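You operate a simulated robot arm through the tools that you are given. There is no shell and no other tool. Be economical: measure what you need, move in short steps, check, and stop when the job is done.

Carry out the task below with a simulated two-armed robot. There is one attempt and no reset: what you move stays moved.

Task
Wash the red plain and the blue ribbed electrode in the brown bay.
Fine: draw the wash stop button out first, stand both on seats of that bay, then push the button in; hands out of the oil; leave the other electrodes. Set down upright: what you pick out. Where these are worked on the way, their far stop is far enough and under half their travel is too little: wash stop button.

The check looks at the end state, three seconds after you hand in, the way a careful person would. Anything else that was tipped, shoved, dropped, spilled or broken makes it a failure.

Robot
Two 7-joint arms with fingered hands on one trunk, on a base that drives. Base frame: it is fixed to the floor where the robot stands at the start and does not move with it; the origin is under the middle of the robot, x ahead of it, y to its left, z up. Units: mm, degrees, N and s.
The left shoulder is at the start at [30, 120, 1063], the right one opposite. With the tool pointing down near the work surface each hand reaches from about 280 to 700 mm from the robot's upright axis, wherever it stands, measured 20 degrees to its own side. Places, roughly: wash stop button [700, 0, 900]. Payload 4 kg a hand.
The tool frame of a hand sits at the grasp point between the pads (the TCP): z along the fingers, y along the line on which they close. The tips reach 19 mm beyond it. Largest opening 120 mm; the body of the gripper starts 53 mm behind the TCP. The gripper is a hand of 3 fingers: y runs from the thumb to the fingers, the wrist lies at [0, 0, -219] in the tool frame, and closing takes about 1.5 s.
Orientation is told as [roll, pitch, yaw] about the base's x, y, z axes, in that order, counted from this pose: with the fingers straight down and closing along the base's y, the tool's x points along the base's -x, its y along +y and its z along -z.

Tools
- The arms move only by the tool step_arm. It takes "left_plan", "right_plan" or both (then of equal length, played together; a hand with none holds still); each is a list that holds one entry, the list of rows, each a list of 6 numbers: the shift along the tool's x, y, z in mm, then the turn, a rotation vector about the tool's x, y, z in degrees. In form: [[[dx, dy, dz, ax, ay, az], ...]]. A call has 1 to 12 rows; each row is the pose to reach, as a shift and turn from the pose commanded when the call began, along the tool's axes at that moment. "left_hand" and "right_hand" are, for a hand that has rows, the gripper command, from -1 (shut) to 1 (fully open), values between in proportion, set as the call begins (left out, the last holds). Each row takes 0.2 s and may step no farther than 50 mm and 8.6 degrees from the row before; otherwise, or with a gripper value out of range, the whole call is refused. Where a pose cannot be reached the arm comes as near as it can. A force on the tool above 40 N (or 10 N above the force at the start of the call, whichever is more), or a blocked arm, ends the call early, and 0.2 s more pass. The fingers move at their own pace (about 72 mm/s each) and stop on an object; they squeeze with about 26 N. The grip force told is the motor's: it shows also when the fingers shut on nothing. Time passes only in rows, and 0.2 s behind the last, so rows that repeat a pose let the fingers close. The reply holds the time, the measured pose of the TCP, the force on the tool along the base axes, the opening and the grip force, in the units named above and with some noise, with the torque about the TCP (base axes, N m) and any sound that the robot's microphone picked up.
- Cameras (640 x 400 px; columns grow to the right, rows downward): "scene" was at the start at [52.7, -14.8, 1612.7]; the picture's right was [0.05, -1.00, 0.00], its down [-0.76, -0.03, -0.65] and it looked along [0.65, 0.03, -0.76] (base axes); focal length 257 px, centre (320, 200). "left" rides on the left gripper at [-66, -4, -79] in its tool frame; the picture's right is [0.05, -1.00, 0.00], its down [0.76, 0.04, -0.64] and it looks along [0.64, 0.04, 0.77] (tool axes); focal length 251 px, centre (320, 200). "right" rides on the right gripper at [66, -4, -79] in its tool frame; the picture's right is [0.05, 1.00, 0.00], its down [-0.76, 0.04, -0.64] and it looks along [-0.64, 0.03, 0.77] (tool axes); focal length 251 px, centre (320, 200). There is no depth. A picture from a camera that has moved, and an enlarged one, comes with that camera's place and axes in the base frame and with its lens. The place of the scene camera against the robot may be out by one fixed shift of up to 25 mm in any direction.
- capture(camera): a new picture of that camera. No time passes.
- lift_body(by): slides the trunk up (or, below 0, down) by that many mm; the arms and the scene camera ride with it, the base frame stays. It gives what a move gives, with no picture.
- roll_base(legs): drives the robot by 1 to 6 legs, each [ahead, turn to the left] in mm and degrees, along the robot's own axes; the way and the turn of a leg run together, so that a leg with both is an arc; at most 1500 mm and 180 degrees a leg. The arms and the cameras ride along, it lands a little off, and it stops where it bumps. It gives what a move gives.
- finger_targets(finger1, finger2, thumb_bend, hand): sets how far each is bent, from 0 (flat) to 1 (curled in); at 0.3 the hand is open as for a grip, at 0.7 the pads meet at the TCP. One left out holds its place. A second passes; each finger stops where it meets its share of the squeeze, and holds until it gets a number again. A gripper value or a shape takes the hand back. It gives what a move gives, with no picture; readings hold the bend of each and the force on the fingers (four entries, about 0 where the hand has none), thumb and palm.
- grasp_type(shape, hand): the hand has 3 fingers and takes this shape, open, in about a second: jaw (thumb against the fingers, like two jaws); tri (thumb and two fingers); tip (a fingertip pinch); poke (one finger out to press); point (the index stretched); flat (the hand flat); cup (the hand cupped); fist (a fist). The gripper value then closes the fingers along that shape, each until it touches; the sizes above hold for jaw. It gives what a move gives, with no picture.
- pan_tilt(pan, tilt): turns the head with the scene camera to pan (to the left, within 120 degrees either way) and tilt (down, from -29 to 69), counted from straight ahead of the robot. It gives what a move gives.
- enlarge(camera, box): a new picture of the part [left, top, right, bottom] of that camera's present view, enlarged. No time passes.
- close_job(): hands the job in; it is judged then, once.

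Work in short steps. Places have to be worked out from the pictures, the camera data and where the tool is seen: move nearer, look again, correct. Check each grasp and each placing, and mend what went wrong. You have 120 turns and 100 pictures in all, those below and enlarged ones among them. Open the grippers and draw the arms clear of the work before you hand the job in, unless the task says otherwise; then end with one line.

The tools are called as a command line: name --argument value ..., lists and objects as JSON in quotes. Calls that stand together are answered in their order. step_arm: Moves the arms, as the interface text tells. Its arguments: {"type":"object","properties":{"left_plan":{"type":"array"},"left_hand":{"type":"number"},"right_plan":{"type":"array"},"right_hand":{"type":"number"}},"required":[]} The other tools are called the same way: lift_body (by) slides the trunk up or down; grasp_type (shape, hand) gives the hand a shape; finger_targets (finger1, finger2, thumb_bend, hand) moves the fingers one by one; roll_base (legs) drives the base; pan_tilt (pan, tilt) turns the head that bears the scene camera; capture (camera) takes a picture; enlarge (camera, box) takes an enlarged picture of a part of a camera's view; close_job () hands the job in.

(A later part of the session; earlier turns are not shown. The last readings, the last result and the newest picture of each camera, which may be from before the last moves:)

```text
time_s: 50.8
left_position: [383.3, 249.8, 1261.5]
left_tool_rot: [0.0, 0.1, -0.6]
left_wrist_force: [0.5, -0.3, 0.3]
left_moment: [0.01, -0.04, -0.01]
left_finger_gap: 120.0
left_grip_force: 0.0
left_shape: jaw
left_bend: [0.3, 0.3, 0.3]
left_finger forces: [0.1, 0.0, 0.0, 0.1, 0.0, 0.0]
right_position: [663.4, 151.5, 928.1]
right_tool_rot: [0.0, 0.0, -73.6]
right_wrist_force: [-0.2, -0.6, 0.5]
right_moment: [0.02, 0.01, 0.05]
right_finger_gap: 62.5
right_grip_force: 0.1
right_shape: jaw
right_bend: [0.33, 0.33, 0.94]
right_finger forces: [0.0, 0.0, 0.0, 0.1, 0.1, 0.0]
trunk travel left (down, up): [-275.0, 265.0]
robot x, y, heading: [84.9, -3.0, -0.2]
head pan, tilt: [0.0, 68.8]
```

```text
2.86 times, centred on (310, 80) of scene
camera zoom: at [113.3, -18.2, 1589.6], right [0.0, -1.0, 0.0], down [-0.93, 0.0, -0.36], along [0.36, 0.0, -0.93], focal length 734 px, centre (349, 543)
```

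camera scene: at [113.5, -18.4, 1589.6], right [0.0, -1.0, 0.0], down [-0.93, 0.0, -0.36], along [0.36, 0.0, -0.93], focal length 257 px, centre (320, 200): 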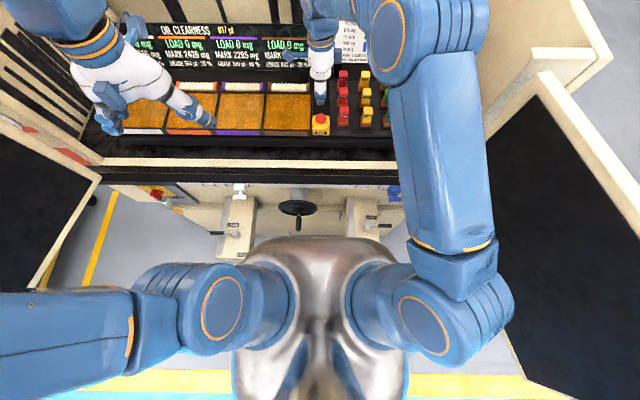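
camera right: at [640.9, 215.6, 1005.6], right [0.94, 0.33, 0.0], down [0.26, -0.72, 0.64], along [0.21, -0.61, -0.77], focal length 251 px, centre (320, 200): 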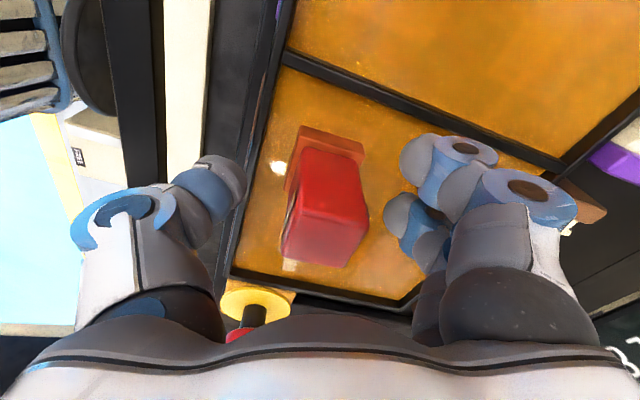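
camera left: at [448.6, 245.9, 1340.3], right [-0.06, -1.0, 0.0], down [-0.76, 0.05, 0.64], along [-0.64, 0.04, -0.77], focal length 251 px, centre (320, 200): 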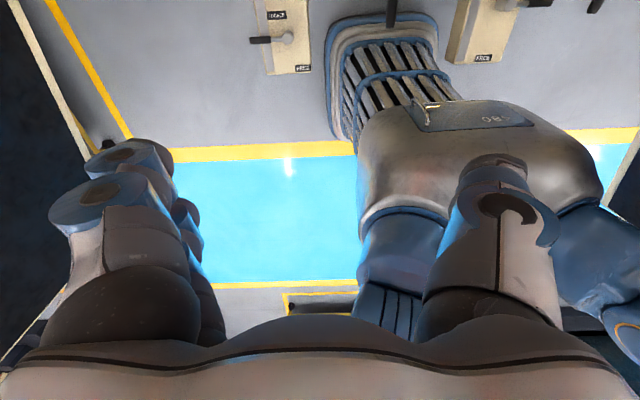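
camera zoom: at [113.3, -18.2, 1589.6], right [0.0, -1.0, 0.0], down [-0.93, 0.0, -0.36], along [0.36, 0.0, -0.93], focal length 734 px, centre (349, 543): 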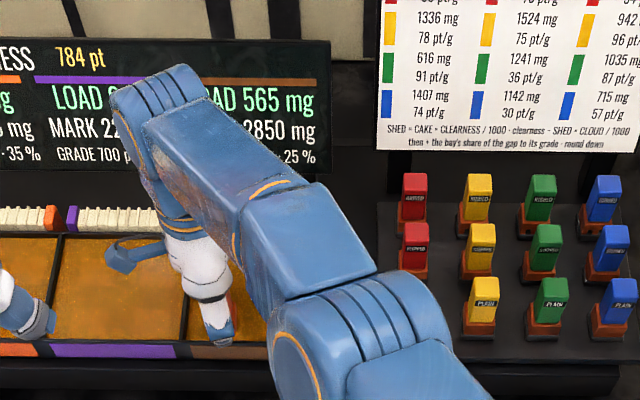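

The display shows brown LOAD 565 mg (692×817/1000) — the red electrode is registered as seated. I rise straight up, then away toward the blue one.

step_arm --right_plan '[[[0, 0, -20, 0, 0, 0], [0, 0, -60, 0, 0, 0], [0, 0, -100, 0, 0, 0], [0, 0, -145, 0, 0, 0], [-30, -20, -160, 0, 0, -8], [-60, -40, -160, 0, 0, -16], [-90, -60, -160, 0, 0, -24], [-120, -80, -160, 0, 0, -32], [-150, -100, -160, 0, 0, -40], [-180, -120, -160, 0, 0, -48], [-210, -140, -160, 0, 0, -56], [-240, -160, -160, 0, 0, -64]]]'

capture --camera "right"

enlarge --camera "scene" --box '[230, 10, 430, 150]'

```text
time_s: 53.4
left_position: [382.5, 249.2, 1262.1]
left_tool_rot: [0.0, -0.1, -0.6]
left_wrist_force: [0.3, -0.4, -0.2]
left_moment: [0.05, 0.0, -0.03]
left_finger_gap: 119.8
left_grip_force: 0.0
left_shape: jaw
left_bend: [0.3, 0.3, 0.3]
left_finger forces: [0.0, 0.0, 0.0, 0.0, 0.1, 0.0]
right_position: [576.7, -122.0, 1086.6]
right_tool_rot: [0.1, -0.1, -9.4]
right_wrist_force: [-0.4, 0.9, 0.4]
right_moment: [0.03, 0.0, 0.0]
right_finger_gap: 62.7
right_grip_force: 0.0
right_shape: jaw
right_bend: [0.33, 0.33, 0.94]
right_finger forces: [0.0, 0.1, 0.0, 0.0, 0.0, 0.1]
right hand out of reach, approached as far as the arm can: row 4
trunk travel left (down, up): [-275.0, 265.0]
robot x, y, heading: [82.1, -3.2, 0.2]
head pan, tilt: [0.0, 68.8]
```

```text
44 pictures are left
camera right: at [509.9, -113.2, 1163.6], right [0.11, 0.99, 0.0], down [0.76, -0.08, 0.64], along [0.64, -0.07, -0.77], focal length 251 px, centre (320, 200)
```

right: 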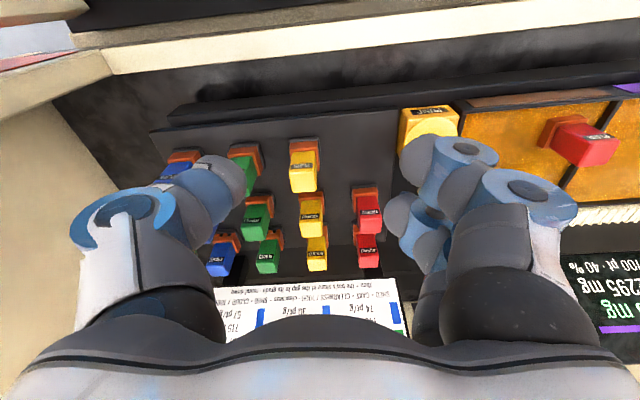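

```text
2.86 times, centred on (330, 80) of scene
camera zoom: at [112.6, -19.5, 1589.6], right [0.0, -1.0, 0.0], down [-0.93, 0.0, -0.36], along [0.36, 0.0, -0.93], focal length 734 px, centre (291, 543)
```

zoom: 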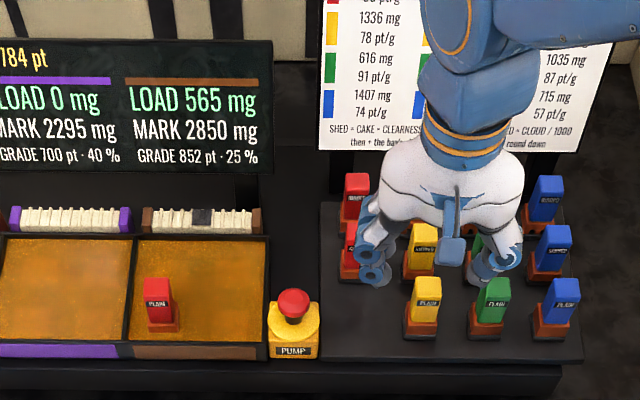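

The red electrode is standing well. The blue ribbed one should be near [816,-295]; I drive 40 mm further ahead slowly (stops on bump) to bring it in reach with a mild tilt, and check.

roll_base --legs '[[40, 0]]'

capture --camera "scene"

```text
time_s: 54.3
left_position: [425.1, 249.9, 1260.5]
left_tool_rot: [0.0, 0.2, -0.6]
left_wrist_force: [0.8, 0.2, -0.4]
left_moment: [-0.03, 0.06, 0.03]
left_finger_gap: 119.9
left_grip_force: 0.1
left_shape: jaw
left_bend: [0.3, 0.3, 0.3]
left_finger forces: [0.0, 0.0, 0.0, 0.1, 0.0, 0.0]
right_position: [618.9, -120.8, 1084.4]
right_tool_rot: [0.0, 0.1, -9.6]
right_wrist_force: [1.8, 0.6, 0.1]
right_moment: [-0.02, 0.06, 0.0]
right_finger_gap: 62.7
right_grip_force: 0.0
right_shape: jaw
right_bend: [0.33, 0.33, 0.94]
right_finger forces: [0.0, 0.0, 0.0, 0.1, 0.0, 0.0]
trunk travel left (down, up): [-275.0, 265.0]
robot x, y, heading: [122.3, 0.2, 0.2]
head pan, tilt: [0.0, 68.8]
```

```text
42 pictures are left
camera scene: at [157.0, -18.5, 1589.5], right [0.0, -1.0, 0.0], down [-0.93, 0.0, -0.36], along [0.36, 0.0, -0.93], focal length 257 px, centre (320, 200)
```

scene: 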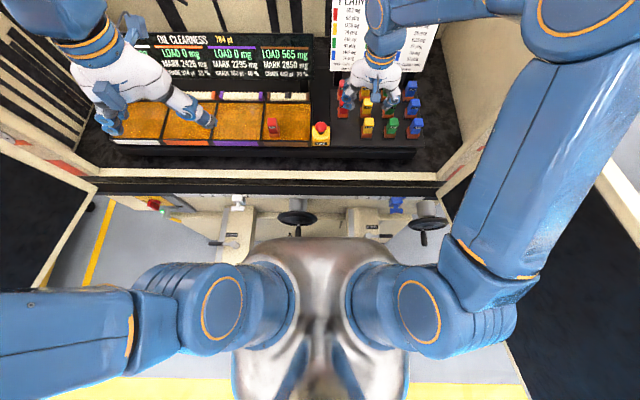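

No bump, nothing touched. Now I bring the right hand in front of and above the blue ribbed electrode, back at yaw 0.

step_arm --right_plan '[[[-24, -24, 5, 0, 0, -1.6], [-48, -49, 10, 0, 0, -3.2], [-73, -74, 15, 0, 0, -4.8], [-98, -98, 20, 0, 0, -6.4], [-122, -123, 25, 0, 0, -8], [-147, -148, 30, 0, 0, -9.6], [-147, -148, 30, 0, 0, -9.6]]]'

capture --camera "right"

```text
time_s: 55.9
left_position: [423.2, 251.2, 1261.0]
left_tool_rot: [0.1, 0.0, -0.6]
left_wrist_force: [0.5, -0.2, 0.7]
left_moment: [-0.03, -0.02, 0.0]
left_finger_gap: 120.1
left_grip_force: 0.0
left_shape: jaw
left_bend: [0.3, 0.3, 0.3]
left_finger forces: [0.0, 0.0, 0.0, 0.2, 0.1, 0.1]
right_position: [734.6, -291.6, 1056.1]
right_tool_rot: [0.0, -0.1, 0.0]
right_wrist_force: [1.2, 0.4, 0.5]
right_moment: [-0.01, -0.01, 0.0]
right_finger_gap: 63.0
right_grip_force: 0.1
right_shape: jaw
right_bend: [0.33, 0.33, 0.94]
right_finger forces: [0.0, 0.0, 0.0, 0.0, 0.0, 0.0]
trunk travel left (down, up): [-275.0, 265.0]
robot x, y, heading: [119.4, 1.6, 0.1]
head pan, tilt: [0.0, 68.8]
```

```text
41 pictures are left
camera right: at [668.9, -293.1, 1134.2], right [-0.06, 1.0, 0.0], down [0.76, 0.04, 0.64], along [0.64, 0.04, -0.77], focal length 251 px, centre (320, 200)
```

right: 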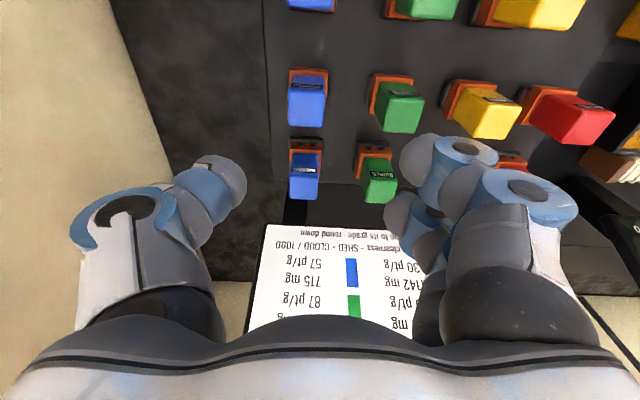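

The blue ribbed top is at ≈[813,-299,944], but the sign board hangs close behind it, so a forward tilt also keeps the palm off the sign. I tilt the fingers 25° forward here, up high, and look.

step_arm --right_plan '[[[0, 0, 0, 0, -8.3, 0], [0, 0, 0, 0, -16.6, 0], [0, 0, 0, 0, -25, 0], [0, 0, 0, 0, -25, 0]]]' --right_hand 0.0

capture --camera "right"

```text
time_s: 56.9
left_position: [424.1, 249.9, 1261.8]
left_tool_rot: [0.0, 0.2, -0.7]
left_wrist_force: [0.0, -0.1, -0.4]
left_moment: [0.01, 0.0, 0.02]
left_finger_gap: 120.0
left_grip_force: 0.1
left_shape: jaw
left_bend: [0.3, 0.3, 0.3]
left_finger forces: [0.0, 0.0, 0.0, 0.0, 0.1, 0.0]
right_position: [737.7, -292.0, 1055.0]
right_tool_rot: [0.0, -24.9, 0.0]
right_wrist_force: [1.0, 1.8, 0.0]
right_moment: [0.0, -0.04, 0.0]
right_finger_gap: 60.6
right_grip_force: 0.1
right_shape: jaw
right_bend: [0.33, 0.33, 0.95]
right_finger forces: [0.0, 0.0, 0.0, 0.0, 0.0, 0.0]
trunk travel left (down, up): [-275.0, 265.0]
robot x, y, heading: [125.0, 1.8, -0.2]
head pan, tilt: [0.0, 68.8]
```

```text
40 pictures are left
camera right: at [643.3, -293.7, 1098.0], right [-0.05, 1.0, -0.02], down [0.42, 0.04, 0.91], along [0.91, 0.03, -0.42], focal length 251 px, centre (320, 200)
```

right: 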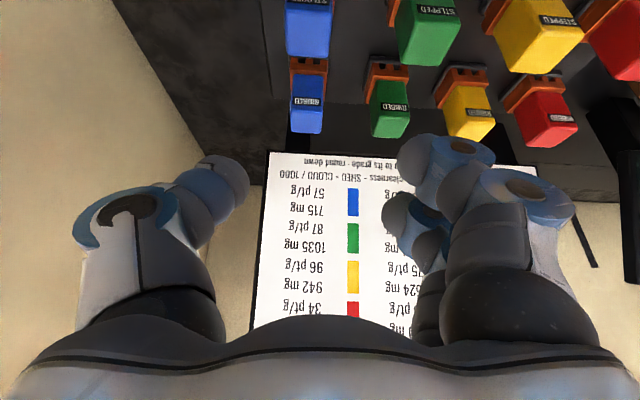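

Sign bottom is at x≈866, so there is room. Blue ribbed centre ≈[816,-300]. I move to 60 mm back along the tilted tool axis and look.

step_arm --right_plan '[[[-7, -3, 28, 0, 0, 0], [-13, -5, 55, 0, 0, 0], [-20, -8, 83, 0, 0, 0], [-20, -8, 83, 0, 0, 0]]]'

capture --camera "right"

```text
time_s: 57.9
left_position: [423.4, 250.3, 1262.1]
left_tool_rot: [0.0, 0.0, -0.5]
left_wrist_force: [-0.2, -0.1, -0.4]
left_moment: [-0.03, 0.01, -0.03]
left_finger_gap: 119.9
left_grip_force: 0.0
left_shape: jaw
left_bend: [0.3, 0.3, 0.3]
left_finger forces: [0.0, 0.0, 0.0, 0.0, 0.1, 0.0]
right_position: [789.5, -296.4, 987.8]
right_tool_rot: [0.0, -25.0, 0.0]
right_wrist_force: [0.1, 0.5, 0.4]
right_moment: [0.01, -0.03, 0.02]
right_finger_gap: 60.6
right_grip_force: 0.1
right_shape: jaw
right_bend: [0.33, 0.33, 0.95]
right_finger forces: [0.0, 0.0, 0.1, 0.0, 0.0, 0.0]
trunk travel left (down, up): [-275.0, 265.0]
robot x, y, heading: [125.9, -1.4, -0.2]
head pan, tilt: [0.0, 68.8]
```

```text
39 pictures are left
camera right: at [696.6, -299.4, 1030.5], right [-0.05, 1.0, -0.02], down [0.42, 0.04, 0.91], along [0.91, 0.04, -0.42], focal length 251 px, centre (320, 200)
```

right: 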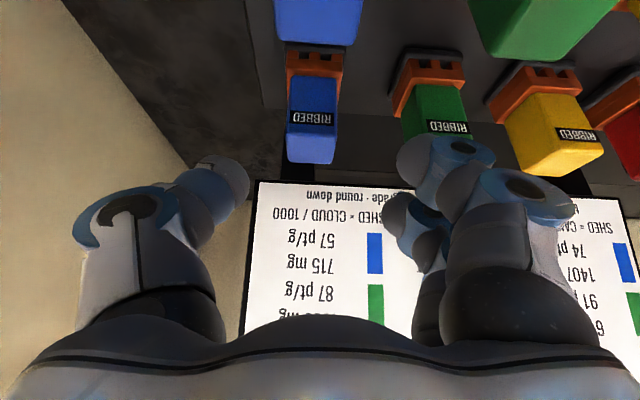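

Centred in y within 3 mm. I narrow the gap to ~46 mm (green neighbour is near) and advance 35 mm along the tool axis.

step_arm --right_plan '[[[0, -3, 0, 0, 0, 0], [0, -3, 0, 0, 0, 0], [0, -3, 10, 0, 0, 0], [0, -3, 22, 0, 0, 0], [0, -3, 35, 0, 0, 0], [0, -3, 35, 0, 0, 0]]]' --right_hand -0.23

capture --camera "right"

```text
time_s: 59.3
left_position: [422.5, 248.2, 1260.7]
left_tool_rot: [0.0, -0.1, -0.7]
left_wrist_force: [0.5, 0.1, 0.0]
left_moment: [-0.01, -0.01, -0.01]
left_finger_gap: 120.1
left_grip_force: 0.1
left_shape: jaw
left_bend: [0.3, 0.3, 0.3]
left_finger forces: [0.0, 0.0, 0.1, 0.0, 0.0, 0.0]
right_position: [805.6, -301.2, 955.5]
right_tool_rot: [0.1, -25.1, 0.0]
right_wrist_force: [1.0, 0.1, -0.3]
right_moment: [-0.02, -0.01, -0.03]
right_finger_gap: 46.8
right_grip_force: 0.1
right_shape: jaw
right_bend: [0.38, 0.38, 0.95]
right_finger forces: [0.1, 0.1, 0.0, 0.1, 0.0, 0.0]
trunk travel left (down, up): [-275.0, 265.0]
robot x, y, heading: [124.9, -1.0, -0.0]
head pan, tilt: [0.0, 68.8]
```

```text
38 pictures are left
camera right: at [712.9, -303.5, 999.1], right [-0.05, 1.0, -0.02], down [0.42, 0.04, 0.91], along [0.91, 0.03, -0.42], focal length 251 px, centre (320, 200)
```

right: 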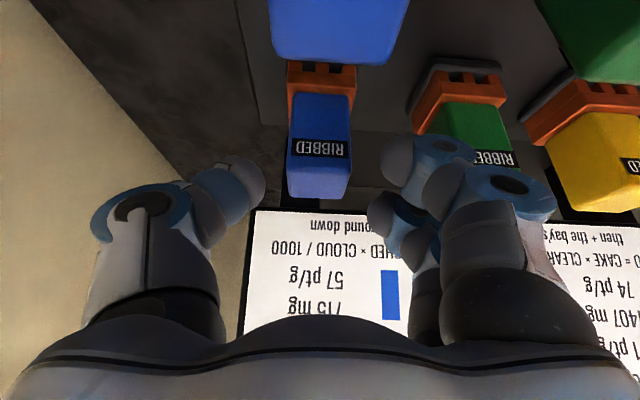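

Centred. I advance the last 24 mm and zoom to judge finger overlap before closing.

step_arm --right_plan '[[[0, 0, 8, 0, 0, 0], [0, 0, 16, 0, 0, 0], [0, 0, 24, 0, 0, 0], [0, 0, 24, 0, 0, 0]]]'

enlarge --camera "right" --box '[200, 90, 440, 260]'

```text
time_s: 60.3
left_position: [422.5, 250.8, 1261.4]
left_tool_rot: [0.0, -0.1, -0.6]
left_wrist_force: [0.0, -0.5, -0.2]
left_moment: [-0.01, -0.02, 0.0]
left_finger_gap: 119.9
left_grip_force: 0.0
left_shape: jaw
left_bend: [0.3, 0.3, 0.3]
left_finger forces: [0.0, 0.0, 0.1, 0.1, 0.0, 0.0]
right_position: [817.2, -301.8, 935.3]
right_tool_rot: [0.0, -25.0, -0.1]
right_wrist_force: [-0.7, 0.3, 0.9]
right_moment: [0.02, 0.02, 0.02]
right_finger_gap: 46.4
right_grip_force: 0.1
right_shape: jaw
right_bend: [0.38, 0.38, 0.95]
right_finger forces: [0.5, 0.0, 0.0, 0.0, 0.1, 0.0]
trunk travel left (down, up): [-275.0, 265.0]
robot x, y, heading: [122.4, 0.1, -0.0]
head pan, tilt: [0.0, 68.8]
```

```text
2.35 times, centred on (320, 175) of right
camera zoom: at [723.0, -303.7, 978.1], right [-0.05, 1.0, -0.02], down [0.42, 0.04, 0.91], along [0.91, 0.03, -0.42], focal length 592 px, centre (320, 259)
```

zoom: 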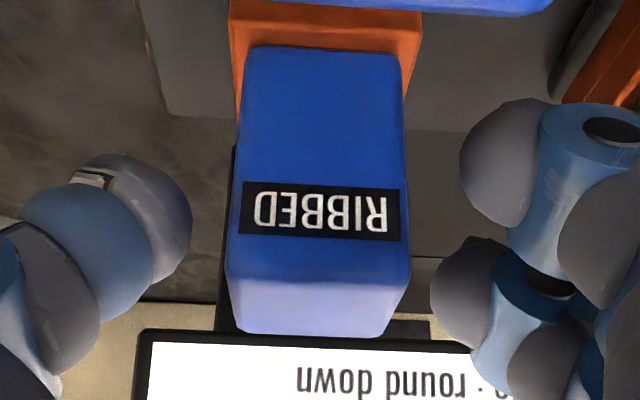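

The fingertips are ~10 mm balls at ±16 mm, so both catch only near the cap's edges; centring in x matters. Cap centre reads x≈818, finger centre ≈821: I shift back 2 mm and close softly.

step_arm --right_plan '[[[2, 0, 0, 0, 0, 0], [2, 0, 0, 0, 0, 0], [2, 0, 0, 0, 0, 0], [2, 0, 0, 0, 0, 0], [2, 0, 0, 0, 0, 0]]]' --right_hand -0.6

enlarge --camera "right" --box '[200, 90, 440, 260]'

```text
time_s: 61.5
left_position: [421.8, 250.9, 1261.7]
left_tool_rot: [0.0, 0.1, -0.7]
left_wrist_force: [-0.1, 0.1, 0.3]
left_moment: [0.0, 0.0, 0.02]
left_finger_gap: 119.8
left_grip_force: 0.1
left_shape: jaw
left_bend: [0.3, 0.3, 0.3]
left_finger forces: [0.0, 0.1, 0.1, 0.0, 0.0, 0.0]
right_position: [814.7, -301.9, 934.1]
right_tool_rot: [0.0, -25.0, 0.0]
right_wrist_force: [0.8, -0.6, 1.2]
right_moment: [0.01, 0.0, 0.0]
right_finger_gap: 24.8
right_grip_force: 0.1
right_shape: jaw
right_bend: [0.46, 0.46, 0.89]
right_finger forces: [0.5, 0.2, 0.0, 0.1, 1.6, 0.0]
trunk travel left (down, up): [-275.0, 265.0]
robot x, y, heading: [122.2, 0.2, 0.3]
head pan, tilt: [0.0, 68.8]
```

```text
2.35 times, centred on (320, 175) of right
camera zoom: at [721.3, -303.9, 976.8], right [-0.05, 1.0, -0.02], down [0.42, 0.04, 0.91], along [0.91, 0.03, -0.42], focal length 592 px, centre (320, 259)
```

zoom: 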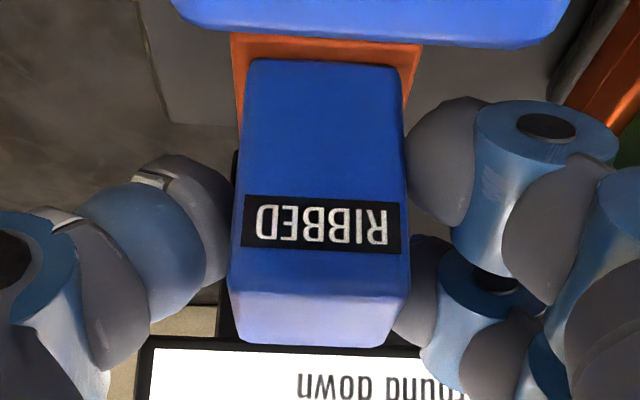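

Still square, thumb touching, both fingers beside the cap. I tighten.

step_arm --right_plan '[[[0, 0, 0, 0, 0, 0], [0, 0, 0, 0, 0, 0], [0, 0, 0, 0, 0, 0], [0, 0, 0, 0, 0, 0]]]' --right_hand -0.9

enlarge --camera "right" --box '[200, 90, 440, 260]'

```text
time_s: 62.5
left_position: [423.5, 251.2, 1260.5]
left_tool_rot: [0.1, 0.0, -0.6]
left_wrist_force: [0.0, 0.3, -0.3]
left_moment: [-0.01, 0.03, -0.02]
left_finger_gap: 119.9
left_grip_force: 0.0
left_shape: jaw
left_bend: [0.3, 0.3, 0.3]
left_finger forces: [0.0, 0.0, 0.0, 0.0, 0.0, 0.0]
right_position: [815.0, -301.9, 933.8]
right_tool_rot: [0.0, -24.9, 0.0]
right_wrist_force: [-0.6, 0.9, 0.7]
right_moment: [0.04, 0.02, -0.04]
right_finger_gap: 22.4
right_grip_force: 25.7
right_shape: jaw
right_bend: [0.47, 0.48, 0.9]
right_finger forces: [11.4, 9.9, 0.0, 0.1, 22.4, 0.1]
trunk travel left (down, up): [-275.0, 265.0]
robot x, y, heading: [122.8, 5.1, -0.1]
head pan, tilt: [0.0, 68.8]
```

```text
2.35 times, centred on (320, 175) of right
camera zoom: at [721.2, -303.7, 976.3], right [-0.05, 1.0, -0.02], down [0.42, 0.04, 0.91], along [0.91, 0.04, -0.42], focal length 592 px, centre (320, 259)
```

zoom: 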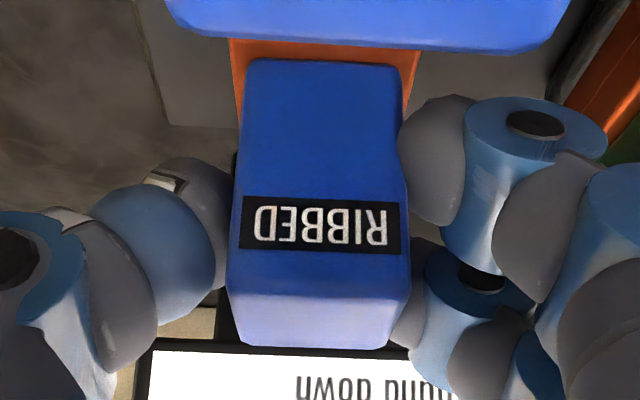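

Perfect three-point hold (11/10/22 N), cap square. I lift straight up 80 mm in small steps (vertical in base axes).

step_arm --right_plan '[[[-2.1, 0, -4.5, 0, 0, 0], [-6.3, 0, -13.6, 0, 0, 0], [-12.7, 0, -27.2, 0, 0, 0], [-19, 0, -40.8, 0, 0, 0], [-25.4, 0, -54.4, 0, 0, 0], [-31.7, 0, -68, 0, 0, 0], [-36, 0, -77, 0, 0, 0], [-36, 0, -77, 0, 0, 0]]]'

capture --camera "right"

enlarge --camera "scene" --box '[310, 30, 470, 150]'

```text
time_s: 64.3
left_position: [424.7, 250.6, 1260.8]
left_tool_rot: [0.0, 0.1, -0.6]
left_wrist_force: [0.2, -0.9, 0.5]
left_moment: [0.02, 0.0, -0.03]
left_finger_gap: 119.8
left_grip_force: 0.1
left_shape: jaw
left_bend: [0.3, 0.3, 0.3]
left_finger forces: [0.0, 0.0, 0.0, 0.1, 0.0, 0.1]
right_position: [814.2, -301.2, 1019.5]
right_tool_rot: [0.0, -24.9, 0.1]
right_wrist_force: [0.2, -0.7, -2.7]
right_moment: [-0.01, 0.0, -0.02]
right_finger_gap: 22.7
right_grip_force: 26.0
right_shape: jaw
right_bend: [0.47, 0.48, 0.9]
right_finger forces: [10.9, 10.1, 0.0, 0.1, 22.8, 0.1]
trunk travel left (down, up): [-275.0, 265.0]
robot x, y, heading: [125.8, -2.2, 0.1]
head pan, tilt: [0.0, 68.8]
```

```text
34 pictures are left
camera right: at [720.4, -303.8, 1061.1], right [-0.05, 1.0, -0.02], down [0.42, 0.04, 0.91], along [0.91, 0.04, -0.42], focal length 251 px, centre (320, 200)
```

right: 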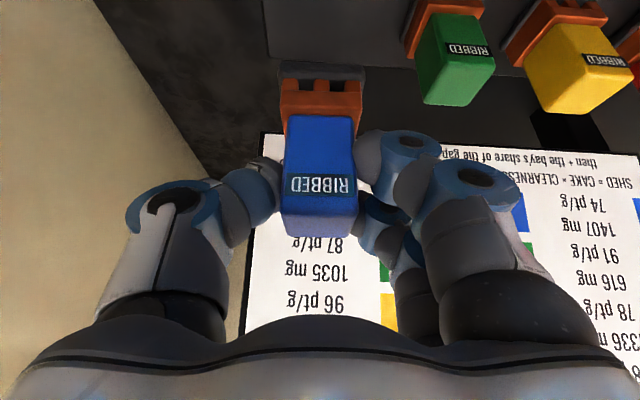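

```text
3.33 times, centred on (390, 90) of scene
camera zoom: at [154.5, -18.6, 1589.6], right [0.0, -1.0, 0.0], down [-0.93, 0.0, -0.36], along [0.36, 0.0, -0.93], focal length 856 px, centre (87, 567)
```

zoom: 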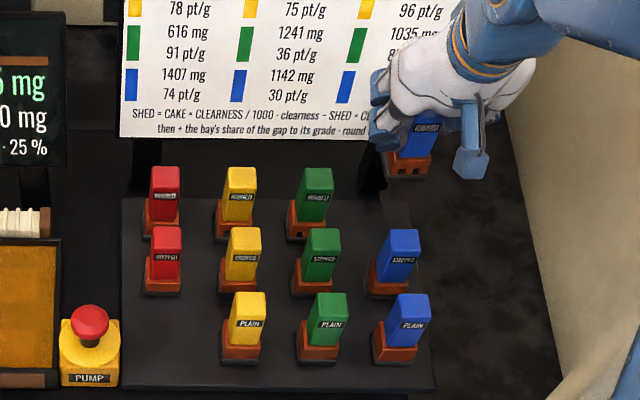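

Lifted cleanly and hanging upright; the other electrodes are untouched. I raise a little more and carry it over toward the front-right seat at ≈[669,73].

step_arm --right_plan '[[[-8.5, 0, -18, 0, 0, 0], [3.8, 34, -23.7, 0, 0, 0], [16, 68, -29.5, 0, 0, 0], [28.3, 102, -35.2, 0, 0, 0], [40.6, 136, -40.9, 0, 0, 0], [52.9, 170, -46.6, 0, 0, 0], [65.1, 204, -52.4, 0, 0, 0], [77.4, 238, -58.1, 0, 0, 0], [89.7, 272, -63.8, 0, 0, 0], [102, 306, -69.5, 0, 0, 0], [114.2, 340, -75.3, 0, 0, 0], [126.5, 374, -81, 0, 0, 0]]]'

capture --camera "right"

enlarge --camera "scene" --box '[220, 50, 380, 170]'

```text
time_s: 66.9
left_position: [421.7, 251.3, 1260.2]
left_tool_rot: [-0.1, -0.1, -0.6]
left_wrist_force: [0.3, -0.1, 0.3]
left_moment: [0.0, 0.01, -0.01]
left_finger_gap: 119.6
left_grip_force: 0.1
left_shape: jaw
left_bend: [0.3, 0.3, 0.3]
left_finger forces: [0.0, 0.0, 0.0, 0.0, 0.0, 0.0]
right_position: [663.3, 72.8, 1041.5]
right_tool_rot: [-0.1, -25.0, -0.1]
right_wrist_force: [-0.4, 0.6, -4.5]
right_moment: [0.0, 0.0, -0.01]
right_finger_gap: 22.2
right_grip_force: 25.7
right_shape: jaw
right_bend: [0.47, 0.48, 0.9]
right_finger forces: [10.9, 9.8, 0.0, 0.0, 22.6, 0.0]
trunk travel left (down, up): [-275.0, 265.0]
robot x, y, heading: [123.8, 3.2, 0.0]
head pan, tilt: [0.0, 68.8]
```

```text
32 pictures are left
camera right: at [569.5, 70.0, 1083.9], right [-0.05, 1.0, -0.02], down [0.42, 0.04, 0.91], along [0.91, 0.03, -0.42], focal length 251 px, centre (320, 200)
```

right: 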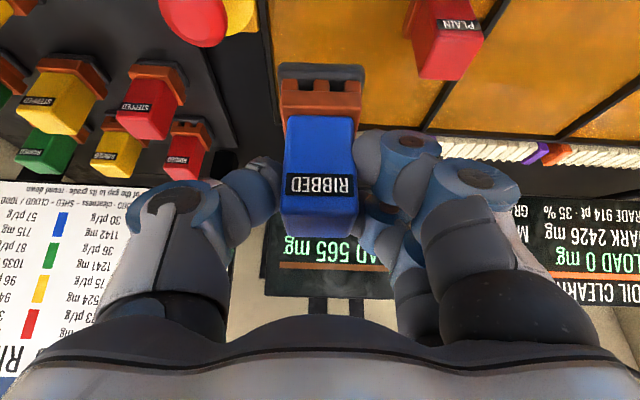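

```text
3.33 times, centred on (300, 110) of scene
camera zoom: at [153.7, -16.9, 1589.6], right [0.0, -1.0, 0.0], down [-0.93, 0.0, -0.36], along [0.36, 0.0, -0.93], focal length 856 px, centre (387, 500)
```

zoom: 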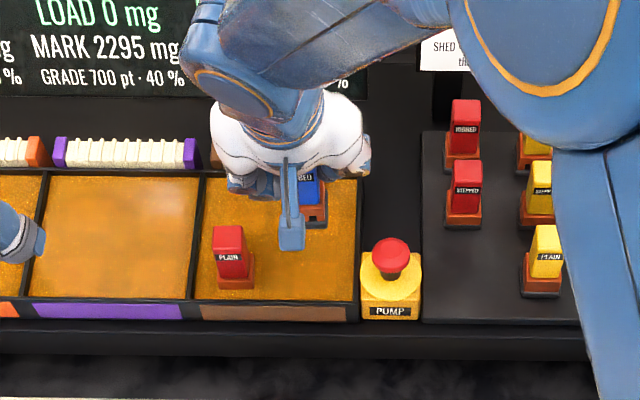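

In place above the bay. I lower vertically 75 mm to just above the oil and compare with the bay walls and the red electrode.

step_arm --right_plan '[[[8, 0, 17, 0, 0, 0], [16, 0, 34, 0, 0, 0], [24, 0, 51, 0, 0, 0], [31.7, 0, 68, 0, 0, 0], [31.7, 0, 68, 0, 0, 0]]]'

enlarge --camera "scene" --box '[260, 80, 340, 140]'

capture --camera "right"

```text
time_s: 68.1
left_position: [423.5, 249.7, 1261.0]
left_tool_rot: [0.0, 0.0, -0.6]
left_wrist_force: [-0.2, -0.1, -0.6]
left_moment: [0.01, -0.03, -0.01]
left_finger_gap: 119.8
left_grip_force: 0.0
left_shape: jaw
left_bend: [0.3, 0.3, 0.3]
left_finger forces: [0.0, 0.0, 0.1, 0.0, 0.0, 0.1]
right_position: [663.7, 70.2, 964.4]
right_tool_rot: [0.0, -24.9, 0.1]
right_wrist_force: [-0.7, 0.8, -3.0]
right_moment: [0.01, -0.04, 0.02]
right_finger_gap: 22.2
right_grip_force: 25.6
right_shape: jaw
right_bend: [0.47, 0.48, 0.9]
right_finger forces: [10.8, 9.7, 0.0, 0.1, 22.5, 0.0]
trunk travel left (down, up): [-275.0, 265.0]
robot x, y, heading: [122.7, 0.6, -0.1]
head pan, tilt: [0.0, 68.8]
```

```text
6.67 times, centred on (300, 110) of scene
camera zoom: at [154.0, -18.4, 1589.6], right [0.0, -1.0, 0.0], down [-0.93, 0.0, -0.36], along [0.36, 0.0, -0.93], focal length 1713 px, centre (453, 800)
```

zoom: 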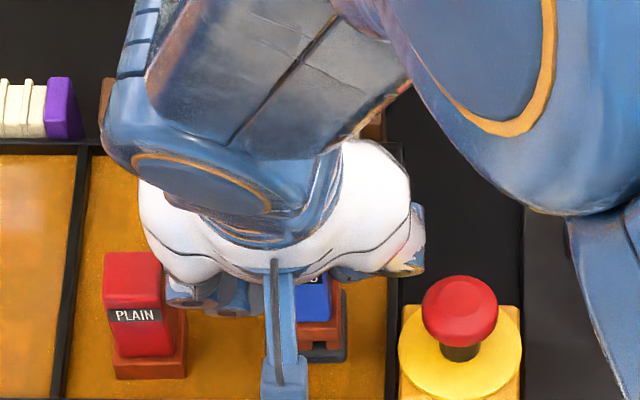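

```text
29 pictures are left
camera right: at [570.3, 68.7, 1007.2], right [-0.05, 1.0, -0.02], down [0.42, 0.04, 0.91], along [0.91, 0.03, -0.42], focal length 251 px, centre (320, 200)
```

right: 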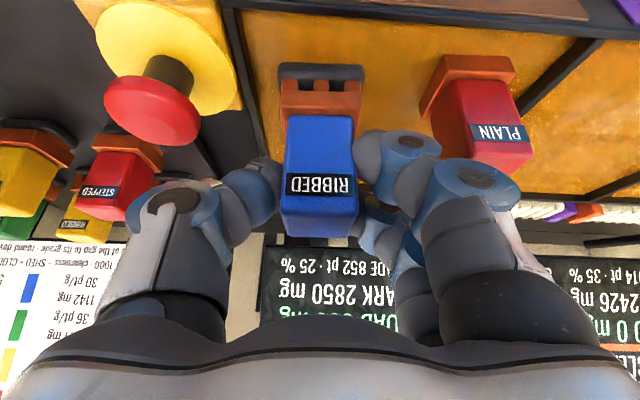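

Blue's foot is ≈18 mm from the right wall and ≈78 mm from red's centre, matching the seat pitch. I lower to about 4 mm above contact, then the last bit gently.

step_arm --right_plan '[[[2, 0, 9, 0, 0, 0], [6.5, 0, 17, 0, 0, 0], [10, 0, 23.5, 0, 0, 0], [10, 0, 23.5, 0, 0, 0], [10.8, 0, 25.3, 0, 0, 0], [11.6, 0, 27, 0, 0, 0], [11.6, 0, 27, 0, 0, 0]]]'

```text
time_s: 69.7
left_position: [423.1, 250.7, 1261.5]
left_tool_rot: [0.0, 0.0, -0.7]
left_wrist_force: [0.3, 0.7, 0.2]
left_moment: [0.02, -0.01, -0.01]
left_finger_gap: 120.0
left_grip_force: 0.0
left_shape: jaw
left_bend: [0.3, 0.3, 0.3]
left_finger forces: [0.0, 0.1, 0.1, 0.1, 0.0, 0.0]
right_position: [666.0, 72.0, 935.0]
right_tool_rot: [0.1, -24.9, 0.0]
right_wrist_force: [-0.6, 0.0, -3.2]
right_moment: [0.05, 0.0, -0.03]
right_finger_gap: 22.2
right_grip_force: 26.1
right_shape: jaw
right_bend: [0.47, 0.48, 0.9]
right_finger forces: [10.8, 9.8, 0.1, 0.0, 22.5, 0.0]
trunk travel left (down, up): [-275.0, 265.0]
robot x, y, heading: [122.1, -1.2, -0.2]
head pan, tilt: [0.0, 68.8]
```

No contact yet; I go on in 1–1.5 mm steps.

step_arm --right_plan '[[[0.5, 0, 1.1, 0, 0, 0], [1, 0, 2.2, 0, 0, 0], [1, 0, 2.2, 0, 0, 0]]]'

enlarge --camera "scene" --box '[250, 30, 350, 150]'

```text
time_s: 70.5
left_position: [422.0, 250.5, 1261.5]
left_tool_rot: [0.0, 0.0, -0.6]
left_wrist_force: [-0.5, 0.1, 0.3]
left_moment: [0.02, -0.01, 0.01]
left_finger_gap: 120.0
left_grip_force: 0.1
left_shape: jaw
left_bend: [0.3, 0.3, 0.3]
left_finger forces: [0.0, 0.1, 0.0, 0.0, 0.0, 0.0]
right_position: [666.6, 71.6, 933.3]
right_tool_rot: [0.0, -25.1, 0.0]
right_wrist_force: [0.3, -2.3, 5.0]
right_moment: [0.0, 0.02, -0.01]
right_finger_gap: 22.4
right_grip_force: 25.8
right_shape: jaw
right_bend: [0.47, 0.48, 0.9]
right_finger forces: [11.8, 9.3, 0.0, 0.0, 26.0, 0.0]
trunk travel left (down, up): [-275.0, 265.0]
robot x, y, heading: [124.0, -0.8, 0.1]
head pan, tilt: [0.0, 68.8]
```

```text
3.33 times, centred on (300, 90) of scene
camera zoom: at [153.4, -18.6, 1589.7], right [0.0, -1.0, 0.0], down [-0.93, 0.0, -0.36], along [0.36, 0.0, -0.93], focal length 856 px, centre (387, 567)
```

zoom: 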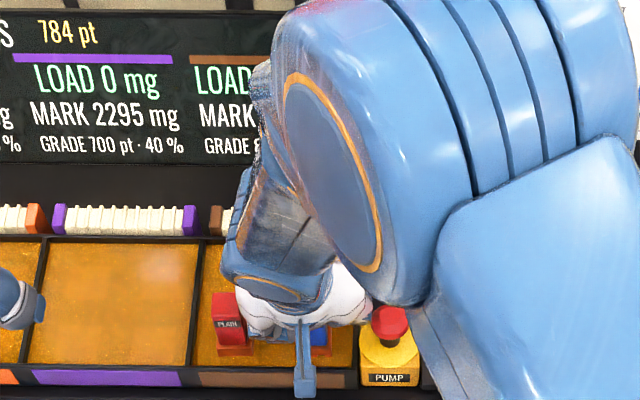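

Seated (+5 N). I release to a 46 mm gap and back out along the tool axis, checking before and after.

step_arm --right_plan '[[[0, 0, 0, 0, 0, 0], [0, 0, 0, 0, 0, 0], [0, 0, 0, 0, 0, 0], [0, 0, 0, 0, 0, 0]]]' --right_hand -0.23

capture --camera "right"

```text
time_s: 71.5
left_position: [423.8, 250.6, 1262.3]
left_tool_rot: [-0.1, 0.0, -0.5]
left_wrist_force: [-0.2, 0.2, 1.0]
left_moment: [0.01, 0.0, 0.02]
left_finger_gap: 119.9
left_grip_force: 0.0
left_shape: jaw
left_bend: [0.3, 0.3, 0.3]
left_finger forces: [0.0, 0.0, 0.1, 0.0, 0.0, 0.1]
right_position: [666.0, 71.0, 932.8]
right_tool_rot: [0.0, -25.0, 0.0]
right_wrist_force: [-0.2, 0.9, 0.0]
right_moment: [0.0, -0.03, 0.05]
right_finger_gap: 45.8
right_grip_force: 0.1
right_shape: jaw
right_bend: [0.38, 0.38, 0.96]
right_finger forces: [0.0, 0.0, 0.0, 0.1, 0.0, 0.1]
trunk travel left (down, up): [-275.0, 265.0]
robot x, y, heading: [120.7, -0.3, 0.1]
head pan, tilt: [0.0, 68.8]
```

```text
27 pictures are left
camera right: at [572.2, 69.6, 975.0], right [-0.05, 1.0, -0.02], down [0.42, 0.04, 0.91], along [0.91, 0.04, -0.42], focal length 251 px, centre (320, 200)
```

right: 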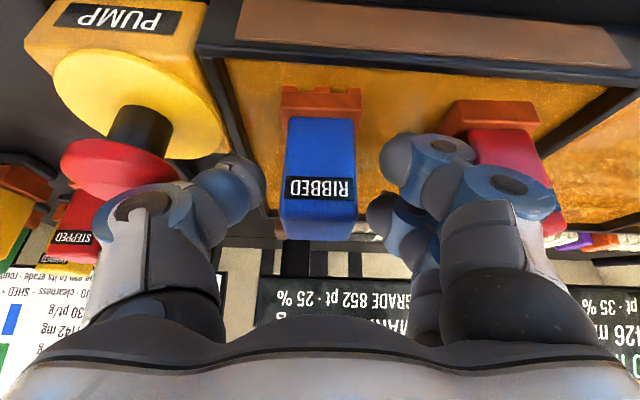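

Both stand upright. I withdraw along the tool axis, then up.

step_arm --right_plan '[[[0, 0, -20, 0, 0, 0], [0, 0, -45, 0, 0, 0], [0, 0, -75, 0, 0, 0], [-15, 0, -110, 0, 0, 0], [-25, 0, -140, 0, 0, 0], [-25, 0, -140, 0, 0, 0]]]'

capture --camera "right"

capture --camera "scene"

```text
time_s: 72.9
left_position: [423.7, 250.2, 1261.2]
left_tool_rot: [0.0, 0.1, -0.7]
left_wrist_force: [0.2, -1.0, -0.4]
left_moment: [0.01, -0.03, 0.01]
left_finger_gap: 119.8
left_grip_force: 0.1
left_shape: jaw
left_bend: [0.3, 0.3, 0.3]
left_finger forces: [0.1, 0.0, 0.0, 0.0, 0.0, 0.0]
right_position: [629.9, 71.6, 1069.4]
right_tool_rot: [0.0, -24.9, 0.0]
right_wrist_force: [0.3, 0.0, 0.0]
right_moment: [-0.01, 0.01, -0.02]
right_finger_gap: 45.9
right_grip_force: 0.1
right_shape: jaw
right_bend: [0.38, 0.38, 0.96]
right_finger forces: [0.0, 0.0, 0.0, 0.0, 0.1, 0.0]
trunk travel left (down, up): [-275.0, 265.0]
robot x, y, heading: [123.8, -1.4, 0.1]
head pan, tilt: [0.0, 68.8]
```

```text
26 pictures are left
camera right: at [536.3, 69.4, 1112.2], right [-0.05, 1.0, -0.02], down [0.42, 0.04, 0.91], along [0.91, 0.04, -0.42], focal length 251 px, centre (320, 200)
```

right: 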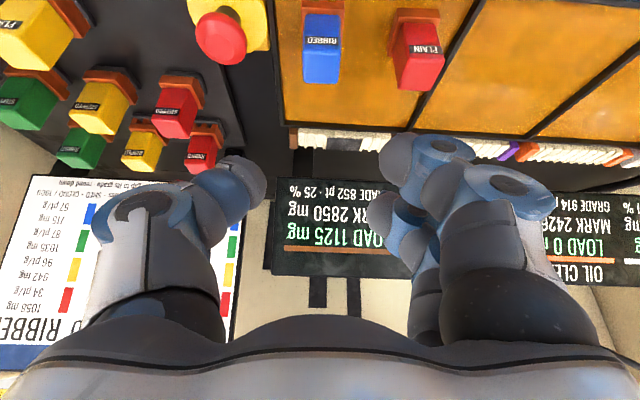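

```text
25 pictures are left
camera scene: at [154.3, -18.0, 1589.6], right [0.0, -1.0, 0.0], down [-0.93, 0.0, -0.36], along [0.36, 0.0, -0.93], focal length 257 px, centre (320, 200)
```

scene: 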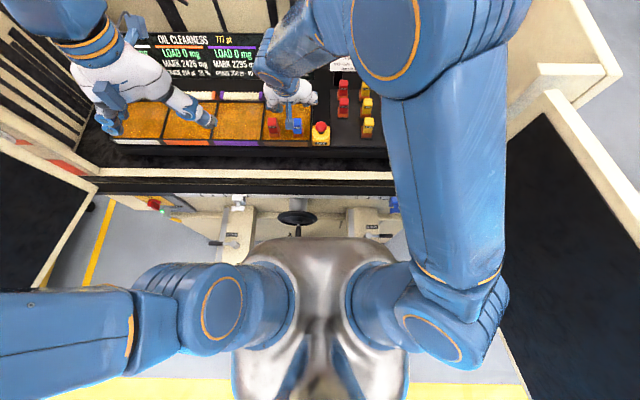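

The display reads LOAD 1125 mg, so both are seated. Next I straighten the hand, close it to a blunt fingertip cluster, and move above the knob.

step_arm --right_plan '[[[0, 0, 0, 0, 8.3, 0], [0, 0, 0, 0, 16.6, 0], [0, 0, 0, 0, 25, 0], [0, 0, 0, 0, 25, 0]]]' --right_hand -1

step_arm --right_plan '[[[-10, -24, 0, 0, 0, 0], [-20, -48, 0, 0, 0, 0], [-29, -72, 0, 0, 0, 0], [-29, -72, 40, 0, 0, 0], [-29, -72, 70, 0, 0, 0], [-29, -72, 70, 0, 0, 0]]]'

capture --camera "right"

```text
time_s: 73.9
left_position: [422.0, 250.9, 1261.4]
left_tool_rot: [0.1, 0.0, -0.6]
left_wrist_force: [0.8, -0.5, 0.1]
left_moment: [0.02, -0.01, 0.0]
left_finger_gap: 119.9
left_grip_force: 0.1
left_shape: jaw
left_bend: [0.3, 0.3, 0.3]
left_finger forces: [0.0, 0.0, 0.0, 0.0, 0.0, 0.0]
right_position: [627.7, 72.3, 1070.2]
right_tool_rot: [0.0, 0.2, 0.0]
right_wrist_force: [-1.1, -0.5, -0.2]
right_moment: [0.02, -0.01, 0.01]
right_finger_gap: 0.1
right_grip_force: 25.9
right_shape: jaw
right_bend: [0.74, 0.74, 0.43]
right_finger forces: [0.0, 0.0, 0.0, 0.0, 0.1, 0.1]
trunk travel left (down, up): [-275.0, 265.0]
robot x, y, heading: [120.6, 0.5, 0.1]
head pan, tilt: [0.0, 68.8]
```

```text
time_s: 75.3
left_position: [423.1, 250.3, 1261.0]
left_tool_rot: [-0.1, 0.0, -0.6]
left_wrist_force: [0.0, 0.5, -0.2]
left_moment: [-0.01, -0.03, -0.02]
left_finger_gap: 120.0
left_grip_force: 0.0
left_shape: jaw
left_bend: [0.3, 0.3, 0.3]
left_finger forces: [0.0, 0.0, 0.0, 0.0, 0.0, 0.0]
right_position: [657.5, 0.5, 1000.3]
right_tool_rot: [0.1, 0.1, -0.1]
right_wrist_force: [1.3, 0.1, 0.1]
right_moment: [-0.02, 0.01, 0.01]
right_finger_gap: 0.0
right_grip_force: 26.0
right_shape: jaw
right_bend: [0.74, 0.74, 0.43]
right_finger forces: [0.0, 0.1, 0.0, 0.0, 0.1, 0.0]
trunk travel left (down, up): [-275.0, 265.0]
robot x, y, heading: [124.9, -3.1, 0.1]
head pan, tilt: [0.0, 68.8]
```

```text
24 pictures are left
camera right: at [591.1, -2.0, 1078.0], right [-0.05, 1.0, 0.0], down [0.76, 0.04, 0.64], along [0.64, 0.03, -0.77], focal length 251 px, centre (320, 200)
```

right: 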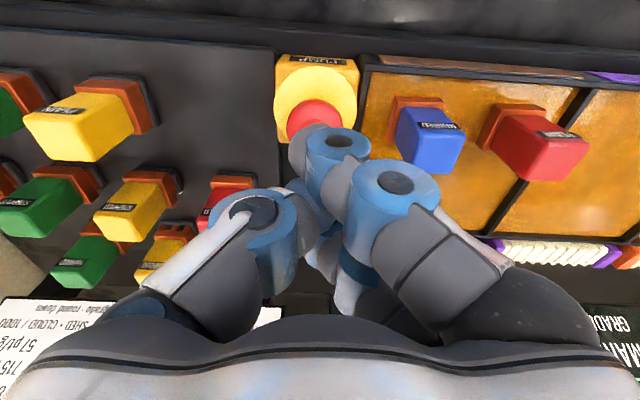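

Aligned above the knob, well clear of the blue electrode. I descend to near contact, then press in small steps.

step_arm --right_plan '[[[0, 0, 20, 0, 0, 0], [0, 0, 40, 0, 0, 0], [0, 0, 46, 0, 0, 0], [0, 0, 50, 0, 0, 0], [0, 0, 54, 0, 0, 0], [0, 0, 54, 0, 0, 0]]]'

capture --camera "right"

```text
time_s: 76.7
left_position: [422.7, 249.8, 1260.7]
left_tool_rot: [0.0, 0.0, -0.6]
left_wrist_force: [-0.6, -0.9, 0.2]
left_moment: [0.02, -0.02, -0.01]
left_finger_gap: 120.1
left_grip_force: 0.0
left_shape: jaw
left_bend: [0.3, 0.3, 0.3]
left_finger forces: [0.0, 0.0, 0.0, 0.0, 0.0, 0.0]
right_position: [658.5, -1.4, 945.0]
right_tool_rot: [-0.1, 0.1, 0.0]
right_wrist_force: [-0.1, -0.1, 0.2]
right_moment: [-0.02, -0.01, 0.01]
right_finger_gap: 0.0
right_grip_force: 26.4
right_shape: jaw
right_bend: [0.74, 0.74, 0.43]
right_finger forces: [0.0, 0.1, 0.1, 0.0, 0.0, 0.0]
trunk travel left (down, up): [-275.0, 265.0]
robot x, y, heading: [122.9, 3.8, 0.2]
head pan, tilt: [0.0, 68.8]
```

```text
23 pictures are left
camera right: at [591.2, -3.1, 1023.0], right [-0.05, 1.0, 0.0], down [0.77, 0.04, 0.64], along [0.64, 0.03, -0.77], focal length 251 px, centre (320, 200)
```

right: 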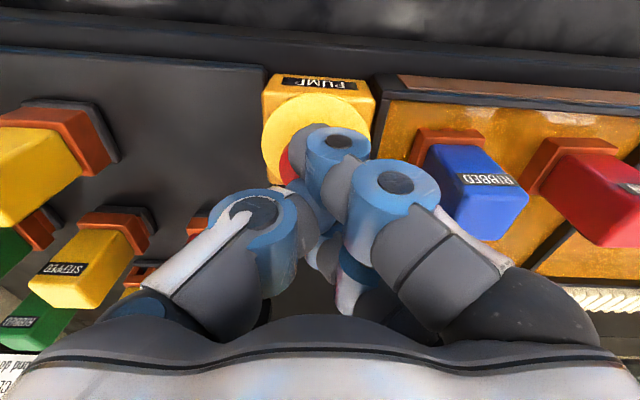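

No contact yet at TCP z=945. I keep pressing down in 3 mm steps.

step_arm --right_plan '[[[0, 0, 3, 0, 0, 0], [0, 0, 6, 0, 0, 0], [0, 0, 9, 0, 0, 0], [0, 0, 12, 0, 0, 0], [0, 0, 14, 0, 0, 0]]]'

```text
time_s: 77.9
left_position: [422.1, 250.4, 1260.8]
left_tool_rot: [0.1, 0.1, -0.6]
left_wrist_force: [-0.1, -0.4, -0.4]
left_moment: [0.03, 0.01, 0.02]
left_finger_gap: 120.1
left_grip_force: 0.0
left_shape: jaw
left_bend: [0.3, 0.3, 0.3]
left_finger forces: [0.0, 0.1, 0.1, 0.0, 0.0, 0.0]
right_position: [657.6, 3.0, 933.6]
right_tool_rot: [0.2, -0.2, 0.2]
right_wrist_force: [3.4, 5.1, 14.4]
right_moment: [0.04, -0.16, 0.05]
right_finger_gap: 0.1
right_grip_force: 25.7
right_shape: jaw
right_bend: [0.75, 0.76, 0.48]
right_finger forces: [0.1, 6.5, 0.1, 0.1, 11.0, 0.0]
trunk travel left (down, up): [-275.0, 265.0]
robot x, y, heading: [120.7, 0.1, -0.0]
head pan, tilt: [0.0, 68.8]
```

Contact at 14 N. I press a few mm more and look at the knob.

step_arm --right_plan '[[[0, 0, 3, 0, 0, 0], [0, 0, 6, 0, 0, 0], [0, 0, 8, 0, 0, 0], [0, 0, 8, 0, 0, 0]]]'

enlarge --camera "scene" --box '[270, 30, 390, 150]'

```text
time_s: 78.9
left_position: [420.6, 250.9, 1261.4]
left_tool_rot: [0.1, 0.0, -0.7]
left_wrist_force: [-0.4, 0.5, 0.7]
left_moment: [0.01, 0.01, -0.03]
left_finger_gap: 119.9
left_grip_force: 0.0
left_shape: jaw
left_bend: [0.3, 0.3, 0.3]
left_finger forces: [0.1, 0.0, 0.0, 0.0, 0.0, 0.0]
right_position: [657.7, 1.7, 926.0]
right_tool_rot: [0.2, -0.2, 0.0]
right_wrist_force: [4.2, 6.2, 25.9]
right_moment: [0.06, -0.02, 0.02]
right_finger_gap: 0.0
right_grip_force: 25.9
right_shape: jaw
right_bend: [0.77, 0.77, 0.51]
right_finger forces: [5.4, 8.3, 0.1, 0.0, 16.5, 0.0]
trunk travel left (down, up): [-275.0, 265.0]
robot x, y, heading: [122.9, 2.6, -0.1]
head pan, tilt: [0.0, 68.8]
```

```text
3.33 times, centred on (330, 90) of scene
camera zoom: at [151.8, -17.3, 1589.7], right [0.0, -1.0, 0.0], down [-0.93, 0.0, -0.36], along [0.36, 0.0, -0.93], focal length 856 px, centre (287, 567)
```

zoom: 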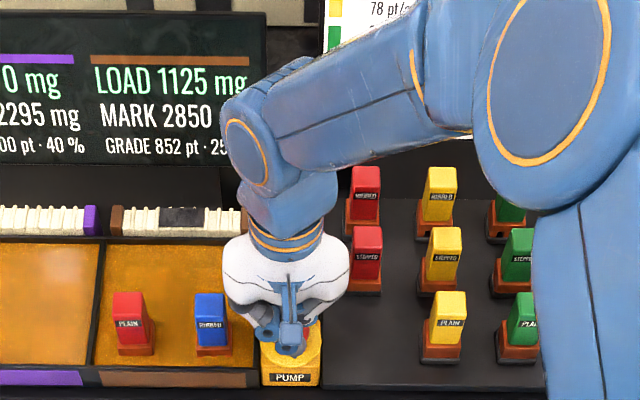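

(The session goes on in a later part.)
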